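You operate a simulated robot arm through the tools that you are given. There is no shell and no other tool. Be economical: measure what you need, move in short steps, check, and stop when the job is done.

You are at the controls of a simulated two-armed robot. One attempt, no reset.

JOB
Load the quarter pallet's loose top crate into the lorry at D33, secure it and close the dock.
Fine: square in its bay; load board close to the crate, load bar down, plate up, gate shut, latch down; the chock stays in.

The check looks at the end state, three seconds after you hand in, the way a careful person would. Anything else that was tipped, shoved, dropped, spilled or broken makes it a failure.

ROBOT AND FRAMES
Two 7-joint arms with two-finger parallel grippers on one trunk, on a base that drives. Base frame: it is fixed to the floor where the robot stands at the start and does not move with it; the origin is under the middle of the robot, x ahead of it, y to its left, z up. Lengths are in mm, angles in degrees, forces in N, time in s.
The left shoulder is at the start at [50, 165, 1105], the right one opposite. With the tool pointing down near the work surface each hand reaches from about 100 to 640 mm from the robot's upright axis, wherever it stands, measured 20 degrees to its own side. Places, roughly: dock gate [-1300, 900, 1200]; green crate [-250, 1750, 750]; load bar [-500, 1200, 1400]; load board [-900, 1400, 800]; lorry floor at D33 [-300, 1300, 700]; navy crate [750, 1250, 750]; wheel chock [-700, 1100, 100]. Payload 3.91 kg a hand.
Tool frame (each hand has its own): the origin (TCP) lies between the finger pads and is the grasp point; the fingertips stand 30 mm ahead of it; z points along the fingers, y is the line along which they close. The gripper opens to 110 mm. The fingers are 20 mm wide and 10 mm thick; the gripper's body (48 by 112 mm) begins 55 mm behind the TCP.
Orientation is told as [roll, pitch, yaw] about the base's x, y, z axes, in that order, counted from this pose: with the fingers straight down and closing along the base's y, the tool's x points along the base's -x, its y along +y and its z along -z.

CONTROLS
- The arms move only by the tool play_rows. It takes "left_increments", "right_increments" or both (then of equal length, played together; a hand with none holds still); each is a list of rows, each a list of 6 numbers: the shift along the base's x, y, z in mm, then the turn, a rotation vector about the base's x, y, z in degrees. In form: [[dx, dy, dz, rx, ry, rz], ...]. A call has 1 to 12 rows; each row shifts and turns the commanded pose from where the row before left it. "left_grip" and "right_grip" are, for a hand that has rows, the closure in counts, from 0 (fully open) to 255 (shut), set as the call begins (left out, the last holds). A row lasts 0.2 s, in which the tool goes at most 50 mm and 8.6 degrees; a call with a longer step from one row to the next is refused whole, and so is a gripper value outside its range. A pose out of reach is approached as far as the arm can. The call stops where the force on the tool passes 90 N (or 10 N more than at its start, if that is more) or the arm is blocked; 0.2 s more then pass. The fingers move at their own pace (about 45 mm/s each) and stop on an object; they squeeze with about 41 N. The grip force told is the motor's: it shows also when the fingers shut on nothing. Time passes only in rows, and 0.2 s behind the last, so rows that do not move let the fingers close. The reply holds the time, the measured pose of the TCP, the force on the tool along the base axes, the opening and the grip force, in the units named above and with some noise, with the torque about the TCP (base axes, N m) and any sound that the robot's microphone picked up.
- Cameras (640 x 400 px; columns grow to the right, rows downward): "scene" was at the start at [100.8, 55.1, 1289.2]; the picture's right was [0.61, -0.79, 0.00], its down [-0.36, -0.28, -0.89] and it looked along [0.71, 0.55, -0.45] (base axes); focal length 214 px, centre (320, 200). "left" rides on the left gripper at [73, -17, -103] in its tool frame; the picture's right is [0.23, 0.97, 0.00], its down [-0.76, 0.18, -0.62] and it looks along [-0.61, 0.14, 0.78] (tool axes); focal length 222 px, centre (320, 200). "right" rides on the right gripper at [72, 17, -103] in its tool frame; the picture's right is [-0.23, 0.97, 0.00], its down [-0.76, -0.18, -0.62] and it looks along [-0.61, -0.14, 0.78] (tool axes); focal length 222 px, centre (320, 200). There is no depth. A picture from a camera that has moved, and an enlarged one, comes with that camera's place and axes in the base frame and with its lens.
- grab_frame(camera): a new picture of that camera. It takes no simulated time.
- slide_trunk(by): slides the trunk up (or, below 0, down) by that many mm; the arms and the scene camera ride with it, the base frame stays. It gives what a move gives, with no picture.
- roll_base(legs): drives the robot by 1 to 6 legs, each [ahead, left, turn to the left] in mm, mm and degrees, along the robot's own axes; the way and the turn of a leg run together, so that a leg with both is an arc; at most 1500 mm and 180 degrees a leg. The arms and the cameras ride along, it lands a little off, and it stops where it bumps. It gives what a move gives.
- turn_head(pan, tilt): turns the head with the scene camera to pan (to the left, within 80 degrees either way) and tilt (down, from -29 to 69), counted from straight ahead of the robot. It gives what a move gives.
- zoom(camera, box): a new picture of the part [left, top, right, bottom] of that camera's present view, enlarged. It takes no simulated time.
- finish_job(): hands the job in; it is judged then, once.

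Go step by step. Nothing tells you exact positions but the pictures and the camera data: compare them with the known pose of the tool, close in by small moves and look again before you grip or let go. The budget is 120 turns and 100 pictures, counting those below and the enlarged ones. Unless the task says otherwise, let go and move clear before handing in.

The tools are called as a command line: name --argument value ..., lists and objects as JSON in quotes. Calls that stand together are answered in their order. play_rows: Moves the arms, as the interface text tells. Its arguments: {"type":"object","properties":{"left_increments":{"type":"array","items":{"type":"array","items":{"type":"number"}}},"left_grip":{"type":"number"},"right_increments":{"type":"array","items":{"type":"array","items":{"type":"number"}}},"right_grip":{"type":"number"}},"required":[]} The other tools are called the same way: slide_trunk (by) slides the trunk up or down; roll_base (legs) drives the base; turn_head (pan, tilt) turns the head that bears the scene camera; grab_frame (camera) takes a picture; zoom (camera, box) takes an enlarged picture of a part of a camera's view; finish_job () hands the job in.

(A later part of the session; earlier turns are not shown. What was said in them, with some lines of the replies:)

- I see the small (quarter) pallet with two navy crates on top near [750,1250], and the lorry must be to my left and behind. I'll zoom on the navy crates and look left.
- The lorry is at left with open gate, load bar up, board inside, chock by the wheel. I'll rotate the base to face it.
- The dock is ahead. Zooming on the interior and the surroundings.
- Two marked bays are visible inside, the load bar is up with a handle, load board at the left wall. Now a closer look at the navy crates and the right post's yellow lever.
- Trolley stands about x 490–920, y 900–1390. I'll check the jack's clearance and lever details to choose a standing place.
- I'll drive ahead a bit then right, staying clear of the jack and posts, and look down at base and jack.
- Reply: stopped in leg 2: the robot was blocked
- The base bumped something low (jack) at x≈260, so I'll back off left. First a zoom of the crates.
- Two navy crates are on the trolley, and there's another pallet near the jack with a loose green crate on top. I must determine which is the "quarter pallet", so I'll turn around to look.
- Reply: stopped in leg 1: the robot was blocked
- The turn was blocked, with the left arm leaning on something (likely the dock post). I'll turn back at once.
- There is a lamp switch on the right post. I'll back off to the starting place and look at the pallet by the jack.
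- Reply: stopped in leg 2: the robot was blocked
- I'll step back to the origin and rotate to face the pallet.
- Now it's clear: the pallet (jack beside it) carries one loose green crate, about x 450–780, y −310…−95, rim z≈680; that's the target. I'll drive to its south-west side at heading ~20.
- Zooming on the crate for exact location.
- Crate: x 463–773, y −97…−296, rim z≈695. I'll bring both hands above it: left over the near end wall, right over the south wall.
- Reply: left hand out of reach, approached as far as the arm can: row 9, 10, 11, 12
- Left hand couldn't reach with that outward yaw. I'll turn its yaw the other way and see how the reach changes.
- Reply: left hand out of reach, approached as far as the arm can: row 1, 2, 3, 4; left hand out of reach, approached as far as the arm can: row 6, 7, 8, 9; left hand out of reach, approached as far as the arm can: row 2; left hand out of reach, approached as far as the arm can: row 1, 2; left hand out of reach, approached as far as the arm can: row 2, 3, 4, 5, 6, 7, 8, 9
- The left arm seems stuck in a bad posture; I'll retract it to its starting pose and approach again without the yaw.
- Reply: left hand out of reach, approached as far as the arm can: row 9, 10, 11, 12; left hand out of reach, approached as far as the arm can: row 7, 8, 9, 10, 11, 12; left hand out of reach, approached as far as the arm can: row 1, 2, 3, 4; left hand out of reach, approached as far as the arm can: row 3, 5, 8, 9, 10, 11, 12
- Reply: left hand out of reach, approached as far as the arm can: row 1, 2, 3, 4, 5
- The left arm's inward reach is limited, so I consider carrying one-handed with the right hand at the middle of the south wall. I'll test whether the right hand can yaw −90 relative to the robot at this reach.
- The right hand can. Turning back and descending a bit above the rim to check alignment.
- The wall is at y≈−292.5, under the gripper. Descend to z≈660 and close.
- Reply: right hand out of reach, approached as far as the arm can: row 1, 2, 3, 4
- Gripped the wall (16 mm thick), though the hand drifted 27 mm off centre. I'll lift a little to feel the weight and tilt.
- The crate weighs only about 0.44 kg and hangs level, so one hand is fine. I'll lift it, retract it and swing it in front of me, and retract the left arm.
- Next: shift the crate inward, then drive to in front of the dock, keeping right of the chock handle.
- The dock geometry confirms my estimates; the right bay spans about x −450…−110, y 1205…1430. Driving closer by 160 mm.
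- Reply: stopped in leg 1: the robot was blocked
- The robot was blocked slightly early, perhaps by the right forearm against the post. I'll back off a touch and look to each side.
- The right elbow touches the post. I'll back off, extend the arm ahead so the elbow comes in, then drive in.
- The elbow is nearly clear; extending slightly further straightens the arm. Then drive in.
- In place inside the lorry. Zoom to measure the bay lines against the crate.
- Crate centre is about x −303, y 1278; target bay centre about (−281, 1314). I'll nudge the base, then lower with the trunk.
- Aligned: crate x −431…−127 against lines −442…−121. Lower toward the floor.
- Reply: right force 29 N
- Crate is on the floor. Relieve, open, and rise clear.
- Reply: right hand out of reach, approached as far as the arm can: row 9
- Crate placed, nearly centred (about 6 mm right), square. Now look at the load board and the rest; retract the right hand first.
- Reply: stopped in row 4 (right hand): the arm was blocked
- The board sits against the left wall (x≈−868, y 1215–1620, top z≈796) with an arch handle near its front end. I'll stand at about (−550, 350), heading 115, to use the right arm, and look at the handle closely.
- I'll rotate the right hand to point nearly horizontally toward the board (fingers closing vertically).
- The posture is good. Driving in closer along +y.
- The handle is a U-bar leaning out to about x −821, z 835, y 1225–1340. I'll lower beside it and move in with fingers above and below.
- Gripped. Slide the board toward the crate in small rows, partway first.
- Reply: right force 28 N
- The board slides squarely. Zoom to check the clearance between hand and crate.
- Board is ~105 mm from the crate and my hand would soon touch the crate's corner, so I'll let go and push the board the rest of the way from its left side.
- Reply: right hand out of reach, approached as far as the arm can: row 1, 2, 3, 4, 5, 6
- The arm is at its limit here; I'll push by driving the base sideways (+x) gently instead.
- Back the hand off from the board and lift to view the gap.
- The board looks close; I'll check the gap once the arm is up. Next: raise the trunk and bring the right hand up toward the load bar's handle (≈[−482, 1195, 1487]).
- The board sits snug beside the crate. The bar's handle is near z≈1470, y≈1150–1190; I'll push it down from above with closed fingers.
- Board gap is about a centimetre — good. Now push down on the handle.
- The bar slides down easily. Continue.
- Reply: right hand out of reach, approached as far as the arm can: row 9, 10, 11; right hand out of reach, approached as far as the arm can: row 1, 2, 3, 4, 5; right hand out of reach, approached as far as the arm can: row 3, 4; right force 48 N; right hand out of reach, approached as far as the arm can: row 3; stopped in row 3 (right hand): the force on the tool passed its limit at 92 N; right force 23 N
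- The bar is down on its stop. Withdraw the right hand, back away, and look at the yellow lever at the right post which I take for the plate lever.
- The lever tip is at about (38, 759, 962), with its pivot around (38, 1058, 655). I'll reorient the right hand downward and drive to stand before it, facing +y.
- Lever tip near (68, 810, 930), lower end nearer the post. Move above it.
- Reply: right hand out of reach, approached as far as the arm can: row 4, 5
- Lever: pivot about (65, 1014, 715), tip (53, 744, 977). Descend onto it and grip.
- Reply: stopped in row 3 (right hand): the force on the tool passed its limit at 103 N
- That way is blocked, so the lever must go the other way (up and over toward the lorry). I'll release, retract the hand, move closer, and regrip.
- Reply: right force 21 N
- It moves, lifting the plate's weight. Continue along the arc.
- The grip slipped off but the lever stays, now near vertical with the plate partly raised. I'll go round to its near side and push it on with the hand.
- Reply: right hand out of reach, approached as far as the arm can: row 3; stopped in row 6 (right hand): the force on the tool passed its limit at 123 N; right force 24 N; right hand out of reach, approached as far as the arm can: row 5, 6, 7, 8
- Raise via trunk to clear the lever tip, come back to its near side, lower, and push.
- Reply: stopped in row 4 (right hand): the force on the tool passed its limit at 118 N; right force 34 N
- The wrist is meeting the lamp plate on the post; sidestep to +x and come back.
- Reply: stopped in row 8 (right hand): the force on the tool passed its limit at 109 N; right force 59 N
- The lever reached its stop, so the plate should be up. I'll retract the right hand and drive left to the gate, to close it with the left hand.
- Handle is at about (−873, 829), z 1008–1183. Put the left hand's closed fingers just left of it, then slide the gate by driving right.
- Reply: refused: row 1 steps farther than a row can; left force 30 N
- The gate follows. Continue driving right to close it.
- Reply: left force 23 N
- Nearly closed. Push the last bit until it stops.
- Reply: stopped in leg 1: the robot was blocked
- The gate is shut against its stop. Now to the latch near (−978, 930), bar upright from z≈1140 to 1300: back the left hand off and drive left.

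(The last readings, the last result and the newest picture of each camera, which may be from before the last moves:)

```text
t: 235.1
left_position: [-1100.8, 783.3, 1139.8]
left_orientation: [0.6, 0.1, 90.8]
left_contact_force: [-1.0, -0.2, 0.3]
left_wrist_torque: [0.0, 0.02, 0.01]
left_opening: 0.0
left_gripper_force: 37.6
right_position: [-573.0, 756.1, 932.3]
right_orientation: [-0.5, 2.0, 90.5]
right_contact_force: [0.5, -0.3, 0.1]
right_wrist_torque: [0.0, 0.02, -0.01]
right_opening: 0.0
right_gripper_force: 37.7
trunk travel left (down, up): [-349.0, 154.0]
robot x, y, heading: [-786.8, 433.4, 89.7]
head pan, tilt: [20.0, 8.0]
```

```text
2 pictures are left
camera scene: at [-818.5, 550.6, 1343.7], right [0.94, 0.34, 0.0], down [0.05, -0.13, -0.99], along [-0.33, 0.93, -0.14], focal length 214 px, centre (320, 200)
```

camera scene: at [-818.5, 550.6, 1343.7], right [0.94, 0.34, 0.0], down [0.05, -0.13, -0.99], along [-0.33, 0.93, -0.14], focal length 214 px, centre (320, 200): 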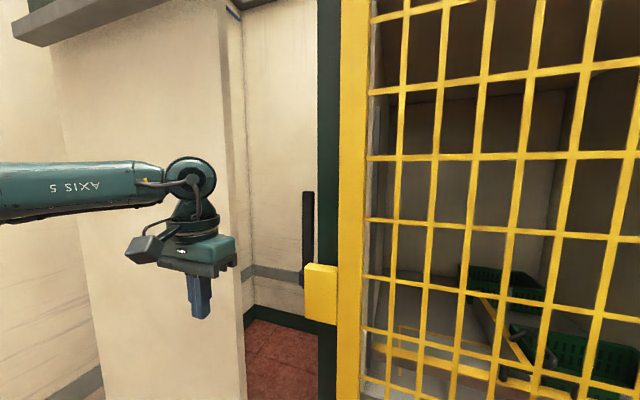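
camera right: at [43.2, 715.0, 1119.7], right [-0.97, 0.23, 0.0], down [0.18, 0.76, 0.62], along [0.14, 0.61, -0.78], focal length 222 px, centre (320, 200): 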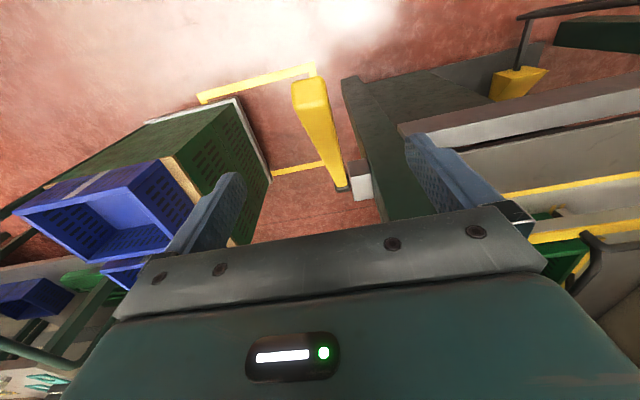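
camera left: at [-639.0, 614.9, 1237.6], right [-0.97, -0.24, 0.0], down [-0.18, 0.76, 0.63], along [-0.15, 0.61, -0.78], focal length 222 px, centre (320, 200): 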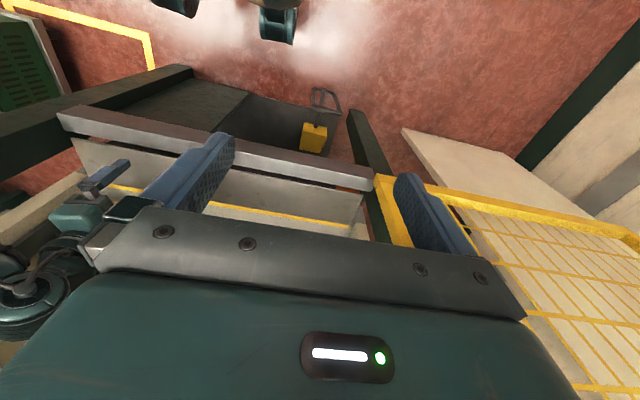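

Gate shut; the latch bar stands upright on the far left side behind the gate's tab, to be dropped toward me. I'll raise the left hand above it and look with the wrist camera.

slide_trunk --by 150

play_rows --left_increments '[[23, 22, 27, 0, 0, 0], [23, 22, 27, 0, 0, 0], [23, 22, 27, 0, 0, 0], [23, 22, 27, 0, 0, 0]]' --left_grip 0

grab_frame --camera "left"

```text
t: 236.8
left_position: [-1101.2, 783.4, 1289.4]
left_orientation: [0.6, 0.0, 90.8]
left_contact_force: [0.1, -0.2, 0.7]
left_wrist_torque: [0.01, 0.0, 0.01]
left_opening: 0.0
left_gripper_force: 37.6
right_position: [-572.2, 757.3, 1082.5]
right_orientation: [-0.6, 1.9, 90.5]
right_contact_force: [0.5, 0.6, 0.2]
right_wrist_torque: [0.01, 0.02, -0.02]
right_opening: 0.2
right_gripper_force: 37.6
trunk travel left (down, up): [-499.0, 4.0]
robot x, y, heading: [-789.9, 435.7, 89.4]
head pan, tilt: [20.0, 8.0]
```

```text
t: 237.8
left_position: [-1010.5, 875.0, 1395.9]
left_orientation: [0.5, 0.2, 90.8]
left_contact_force: [0.0, 0.6, -0.3]
left_wrist_torque: [-0.03, -0.03, 0.03]
left_opening: 86.5
left_gripper_force: 0.2
right_position: [-571.7, 757.6, 1081.4]
right_orientation: [-0.6, 2.0, 90.5]
right_contact_force: [0.1, 0.2, 1.0]
right_wrist_torque: [-0.01, 0.01, -0.02]
right_opening: 0.1
right_gripper_force: 37.1
trunk travel left (down, up): [-499.0, 4.0]
robot x, y, heading: [-791.2, 433.5, 89.6]
head pan, tilt: [20.0, 8.0]
```

```text
1 pictures are left
camera left: at [-991.4, 803.3, 1498.1], right [-0.97, -0.24, 0.01], down [-0.18, 0.76, 0.62], along [-0.16, 0.6, -0.78], focal length 222 px, centre (320, 200)
```

left: 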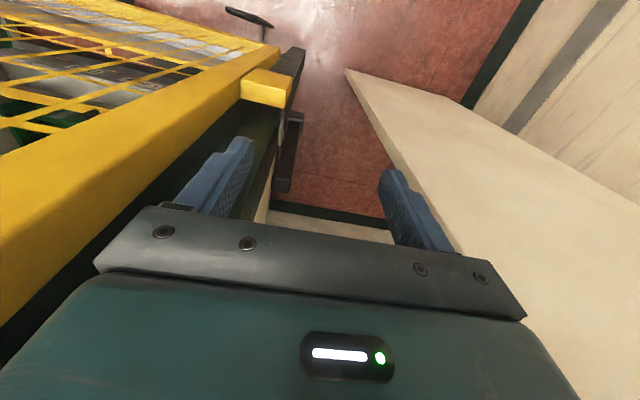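

The latch top is at about (−987, 947, 1297), close beside the post. I'll hook it from behind with the left hand's right finger (gripper open, hand to the left).

play_rows --left_increments '[[-32, 30, 0, 0, 0, 0], [-32, 30, 0, 0, 0, 0], [0, 40, 0, 0, 0, 0], [0, 12, -30, 0, 0, 0], [0, 0, -45, 0, 0, 0], [0, 0, -45, 0, 0, 0], [14, 0, 0, 0, 0, 0], [14, 0, 0, 0, 0, 0]]'

```text
t: 239.6
left_position: [-1059.1, 966.3, 1263.0]
left_orientation: [0.5, -0.1, 91.2]
left_contact_force: [-24.0, 1.5, 7.3]
left_wrist_torque: [-0.16, -1.33, -0.08]
left_opening: 98.2
left_gripper_force: 0.1
left hand out of reach, approached as far as the arm can: row 3
right_position: [-576.5, 756.7, 1082.4]
right_orientation: [-0.8, 1.9, 90.7]
right_contact_force: [0.1, 0.3, 0.4]
right_wrist_torque: [-0.02, -0.02, 0.0]
right_opening: 0.1
right_gripper_force: 37.5
trunk travel left (down, up): [-499.0, 4.0]
robot x, y, heading: [-786.7, 435.1, 89.5]
head pan, tilt: [20.0, 8.0]
```

The finger met the bar's side; back off, move the base ahead 45 mm so the finger is behind it, and hook.

play_rows --left_increments '[[-15, 0, 8, 0, 0, 0], [-15, 0, 8, 0, 0, 0]]'

roll_base --legs '[[45, 0, 0]]'

play_rows --left_increments '[[12, 0, 0, 0, 0, 0], [12, 0, 0, 0, 0, 0], [12, 0, 0, 0, 0, 0]]'

```text
t: 240.2
left_position: [-1080.2, 966.3, 1282.1]
left_orientation: [0.3, 0.0, 90.6]
left_contact_force: [-0.5, -0.2, -0.8]
left_wrist_torque: [0.0, -0.06, -0.01]
left_opening: 109.9
left_gripper_force: 0.1
right_position: [-572.7, 756.0, 1082.1]
right_orientation: [-0.6, 1.9, 90.5]
right_contact_force: [0.1, -0.7, 0.2]
right_wrist_torque: [-0.01, -0.01, -0.04]
right_opening: 0.0
right_gripper_force: 37.4
trunk travel left (down, up): [-499.0, 4.0]
robot x, y, heading: [-784.6, 437.7, 89.5]
head pan, tilt: [20.0, 8.0]
```

```text
t: 241.1
left_position: [-1081.2, 1013.7, 1280.4]
left_orientation: [0.6, 0.0, 90.8]
left_contact_force: [-0.6, 0.5, -0.9]
left_wrist_torque: [-0.06, 0.01, -0.03]
left_opening: 109.8
left_gripper_force: 0.2
right_position: [-571.6, 803.1, 1081.1]
right_orientation: [-0.6, 2.0, 90.4]
right_contact_force: [0.3, 0.0, 0.5]
right_wrist_torque: [-0.01, 0.02, -0.02]
right_opening: 0.1
right_gripper_force: 37.9
trunk travel left (down, up): [-499.0, 4.0]
robot x, y, heading: [-788.3, 481.8, 89.8]
head pan, tilt: [20.0, 8.0]
```

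```text
t: 241.9
left_position: [-1044.4, 1012.3, 1280.5]
left_orientation: [0.6, 0.1, 90.8]
left_contact_force: [0.1, 1.0, 0.0]
left_wrist_torque: [0.0, 0.01, 0.0]
left_opening: 110.3
left_gripper_force: 0.0
right_position: [-572.3, 801.5, 1081.8]
right_orientation: [-0.7, 1.8, 90.5]
right_contact_force: [-0.9, 0.5, 0.6]
right_wrist_torque: [0.02, 0.01, 0.0]
right_opening: 0.1
right_gripper_force: 38.1
trunk travel left (down, up): [-499.0, 4.0]
robot x, y, heading: [-787.9, 478.4, 89.8]
head pan, tilt: [20.0, 8.0]
```

Finger is behind the bar now. Pull it toward me in steps.

play_rows --left_increments '[[0, -15, 0, 0, 0, 0], [0, -15, 0, 0, 0, 0], [0, -15, 0, 0, 0, 0], [0, -15, 0, 0, 0, 0], [0, -15, -1, 0, 0, 0]]'

```text
t: 243.1
left_position: [-1044.2, 938.1, 1279.5]
left_orientation: [0.5, 0.1, 90.7]
left_contact_force: [0.0, 1.7, 1.6]
left_wrist_torque: [0.07, -0.11, 0.09]
left_opening: 109.9
left_gripper_force: 0.0
right_position: [-572.5, 802.1, 1082.5]
right_orientation: [-0.5, 1.9, 90.5]
right_contact_force: [-0.1, -0.2, 0.1]
right_wrist_torque: [0.02, -0.01, 0.02]
right_opening: 0.1
right_gripper_force: 38.0
trunk travel left (down, up): [-499.0, 4.0]
robot x, y, heading: [-783.7, 482.6, 89.4]
head pan, tilt: [20.0, 8.0]
```

It follows. Continue along the arc forward and down.

play_rows --left_increments '[[0, -25, -3, 0, 0, 0], [0, -25, -8, 0, 0, 0], [0, -25, -12, 0, 0, 0], [0, -22, -18, 0, 0, 0], [0, -20, -22, 0, 0, 0], [0, -15, -25, 0, 0, 0]]'

```text
t: 244.5
left_position: [-1045.0, 805.8, 1191.4]
left_orientation: [0.5, 0.1, 90.8]
left_contact_force: [-0.1, 2.0, 1.3]
left_wrist_torque: [0.01, -0.1, 0.01]
left_opening: 109.9
left_gripper_force: 0.1
right_position: [-571.8, 802.0, 1081.5]
right_orientation: [-0.6, 1.8, 90.5]
right_contact_force: [0.7, 0.9, 0.2]
right_wrist_torque: [0.01, -0.01, 0.0]
right_opening: 0.0
right_gripper_force: 38.2
trunk travel left (down, up): [-499.0, 4.0]
robot x, y, heading: [-785.2, 481.6, 89.6]
head pan, tilt: [20.0, 8.0]
```

play_rows --left_increments '[[0, -8, -25, 0, 0, 0], [0, -3, -25, 0, 0, 0], [0, 5, -20, 0, 0, 0], [0, 10, -15, 0, 0, 0], [0, 10, -12, 0, 0, 0], [0, 5, -10, 0, 0, 0]]'

```text
t: 245.2
left_position: [-1040.9, 793.5, 1158.5]
left_orientation: [-0.1, -1.6, 90.5]
left_contact_force: [-8.8, -25.5, 54.8]
left_wrist_torque: [-1.21, -2.82, -0.93]
left_opening: 105.6
left_gripper_force: 0.1
right_position: [-573.2, 798.4, 1084.2]
right_orientation: [-0.6, 1.6, 90.6]
right_contact_force: [0.0, 1.0, 0.0]
right_wrist_torque: [-0.02, -0.01, 0.0]
right_opening: 0.1
right_gripper_force: 38.3
trunk travel left (down, up): [-499.0, 4.0]
robot x, y, heading: [-785.0, 480.9, 90.0]
head pan, tilt: [20.0, 8.0]
stopped in row 3 (left hand): the force on the tool passed its limit at 118 N (the readings are from after the stop); the commanded pose is now the measured one
```

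The latch has come down onto its stop. Lift clear, back away, and take the last look.

play_rows --left_increments '[[0, 0, 30, 0, 1.5, 0], [0, 0, 40, 0, 0, 0], [-15, -20, 30, 0, 0, 0], [-15, -40, 0, 0, 0, 0], [0, -45, 0, 0, 0, 0]]'

roll_base --legs '[[-320, -120, 0]]'

turn_head --pan 0 --tilt 24

grab_frame --camera "scene"

```text
t: 246.3
left_position: [-1072.7, 693.5, 1254.9]
left_orientation: [1.5, -1.4, 90.6]
left_contact_force: [-1.2, 0.1, 0.7]
left_wrist_torque: [0.01, -0.01, -0.02]
left_opening: 110.0
left_gripper_force: 0.0
right_position: [-573.3, 801.9, 1083.3]
right_orientation: [-0.5, 1.9, 90.6]
right_contact_force: [-0.1, -0.1, 0.3]
right_wrist_torque: [0.01, 0.0, 0.03]
right_opening: 0.0
right_gripper_force: 37.2
trunk travel left (down, up): [-499.0, 4.0]
robot x, y, heading: [-784.6, 479.5, 89.5]
head pan, tilt: [20.0, 8.0]
```

```text
t: 248.6
left_position: [-952.7, 377.1, 1255.2]
left_orientation: [1.4, -1.4, 90.4]
left_contact_force: [0.1, 1.1, -0.7]
left_wrist_torque: [0.01, 0.01, 0.02]
left_opening: 109.8
left_gripper_force: 0.1
right_position: [-453.9, 483.1, 1081.9]
right_orientation: [-0.6, 1.8, 90.4]
right_contact_force: [-0.1, -0.3, 0.1]
right_wrist_torque: [-0.01, 0.01, -0.01]
right_opening: 0.0
right_gripper_force: 37.7
trunk travel left (down, up): [-499.0, 4.0]
robot x, y, heading: [-667.3, 163.0, 89.6]
head pan, tilt: [20.0, 8.0]
```

```text
t: 249.4
left_position: [-953.9, 377.2, 1255.1]
left_orientation: [1.4, -1.3, 90.5]
left_contact_force: [-0.5, -1.4, 0.3]
left_wrist_torque: [0.0, 0.03, 0.0]
left_opening: 110.1
left_gripper_force: 0.2
right_position: [-453.8, 484.2, 1082.0]
right_orientation: [-0.7, 1.9, 90.3]
right_contact_force: [0.2, -0.7, -0.9]
right_wrist_torque: [0.0, 0.0, 0.01]
right_opening: 0.1
right_gripper_force: 37.9
trunk travel left (down, up): [-499.0, 4.0]
robot x, y, heading: [-669.8, 163.4, 89.6]
head pan, tilt: [0.0, 24.0]
```

```text
0 pictures are left
camera scene: at [-668.3, 283.9, 1467.8], right [1.0, -0.01, 0.0], down [0.0, -0.41, -0.91], along [0.01, 0.91, -0.41], focal length 214 px, centre (320, 200)
```

scene: 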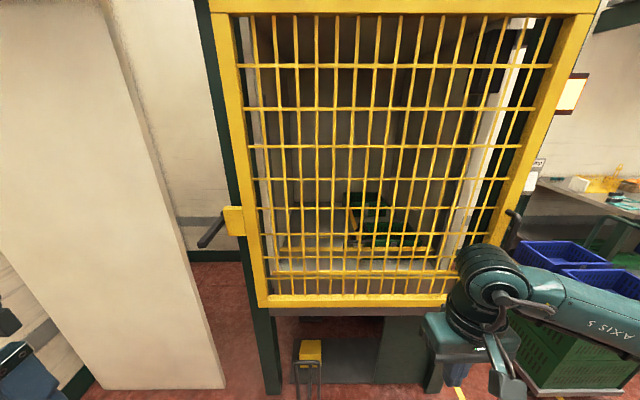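

The gate is shut against its stop, the latch bar lies down in front of the tab, and the chock is in place. I have no pictures left, and both hands are clear, so I'm handing in.

finish_job

```text
The job is handed in.
```

I loaded the green crate from the pallet by the jack into the lorry's right bay, secured it and closed the dock, but I could not confirm every point before handing in.

| Item | State | How I know |
|---|---|---|
| Crate | Square in the right bay, about 6 mm right of centre | Seen in pictures |
| Load board | About 1 cm from the crate | Seen in pictures |
| Load bar | Down | Pushed to its stop |
| Plate | Up | The lever hit a hard stop; I took no close picture of the plate after that |
| Gate | Shut | Driven to its stop, then seen in the last picture |
| Latch | Down | Pushed to its stop, then seen in the last picture |
| Chock | In | Seen in the last picture |

- **Choice of crate and bay:** "quarter pallet" and "its bay" were not marked. I took the single green crate on the pallet rather than the two navy crates on the trolley. I chose the right bay because it matched the listed D33 floor position.
- **Bumps:** The base bumped something low by the jack or its pallet twice. The arms touched the right-hand post. The right wrist hit the lamp plate twice at about 120 N. I saw nothing knocked over, but I did not check whether the jack or pallet had shifted.
- **Indicator light:** The light on the right post was green while the gate was open and showed amber as it closed. I don't know what the amber means.
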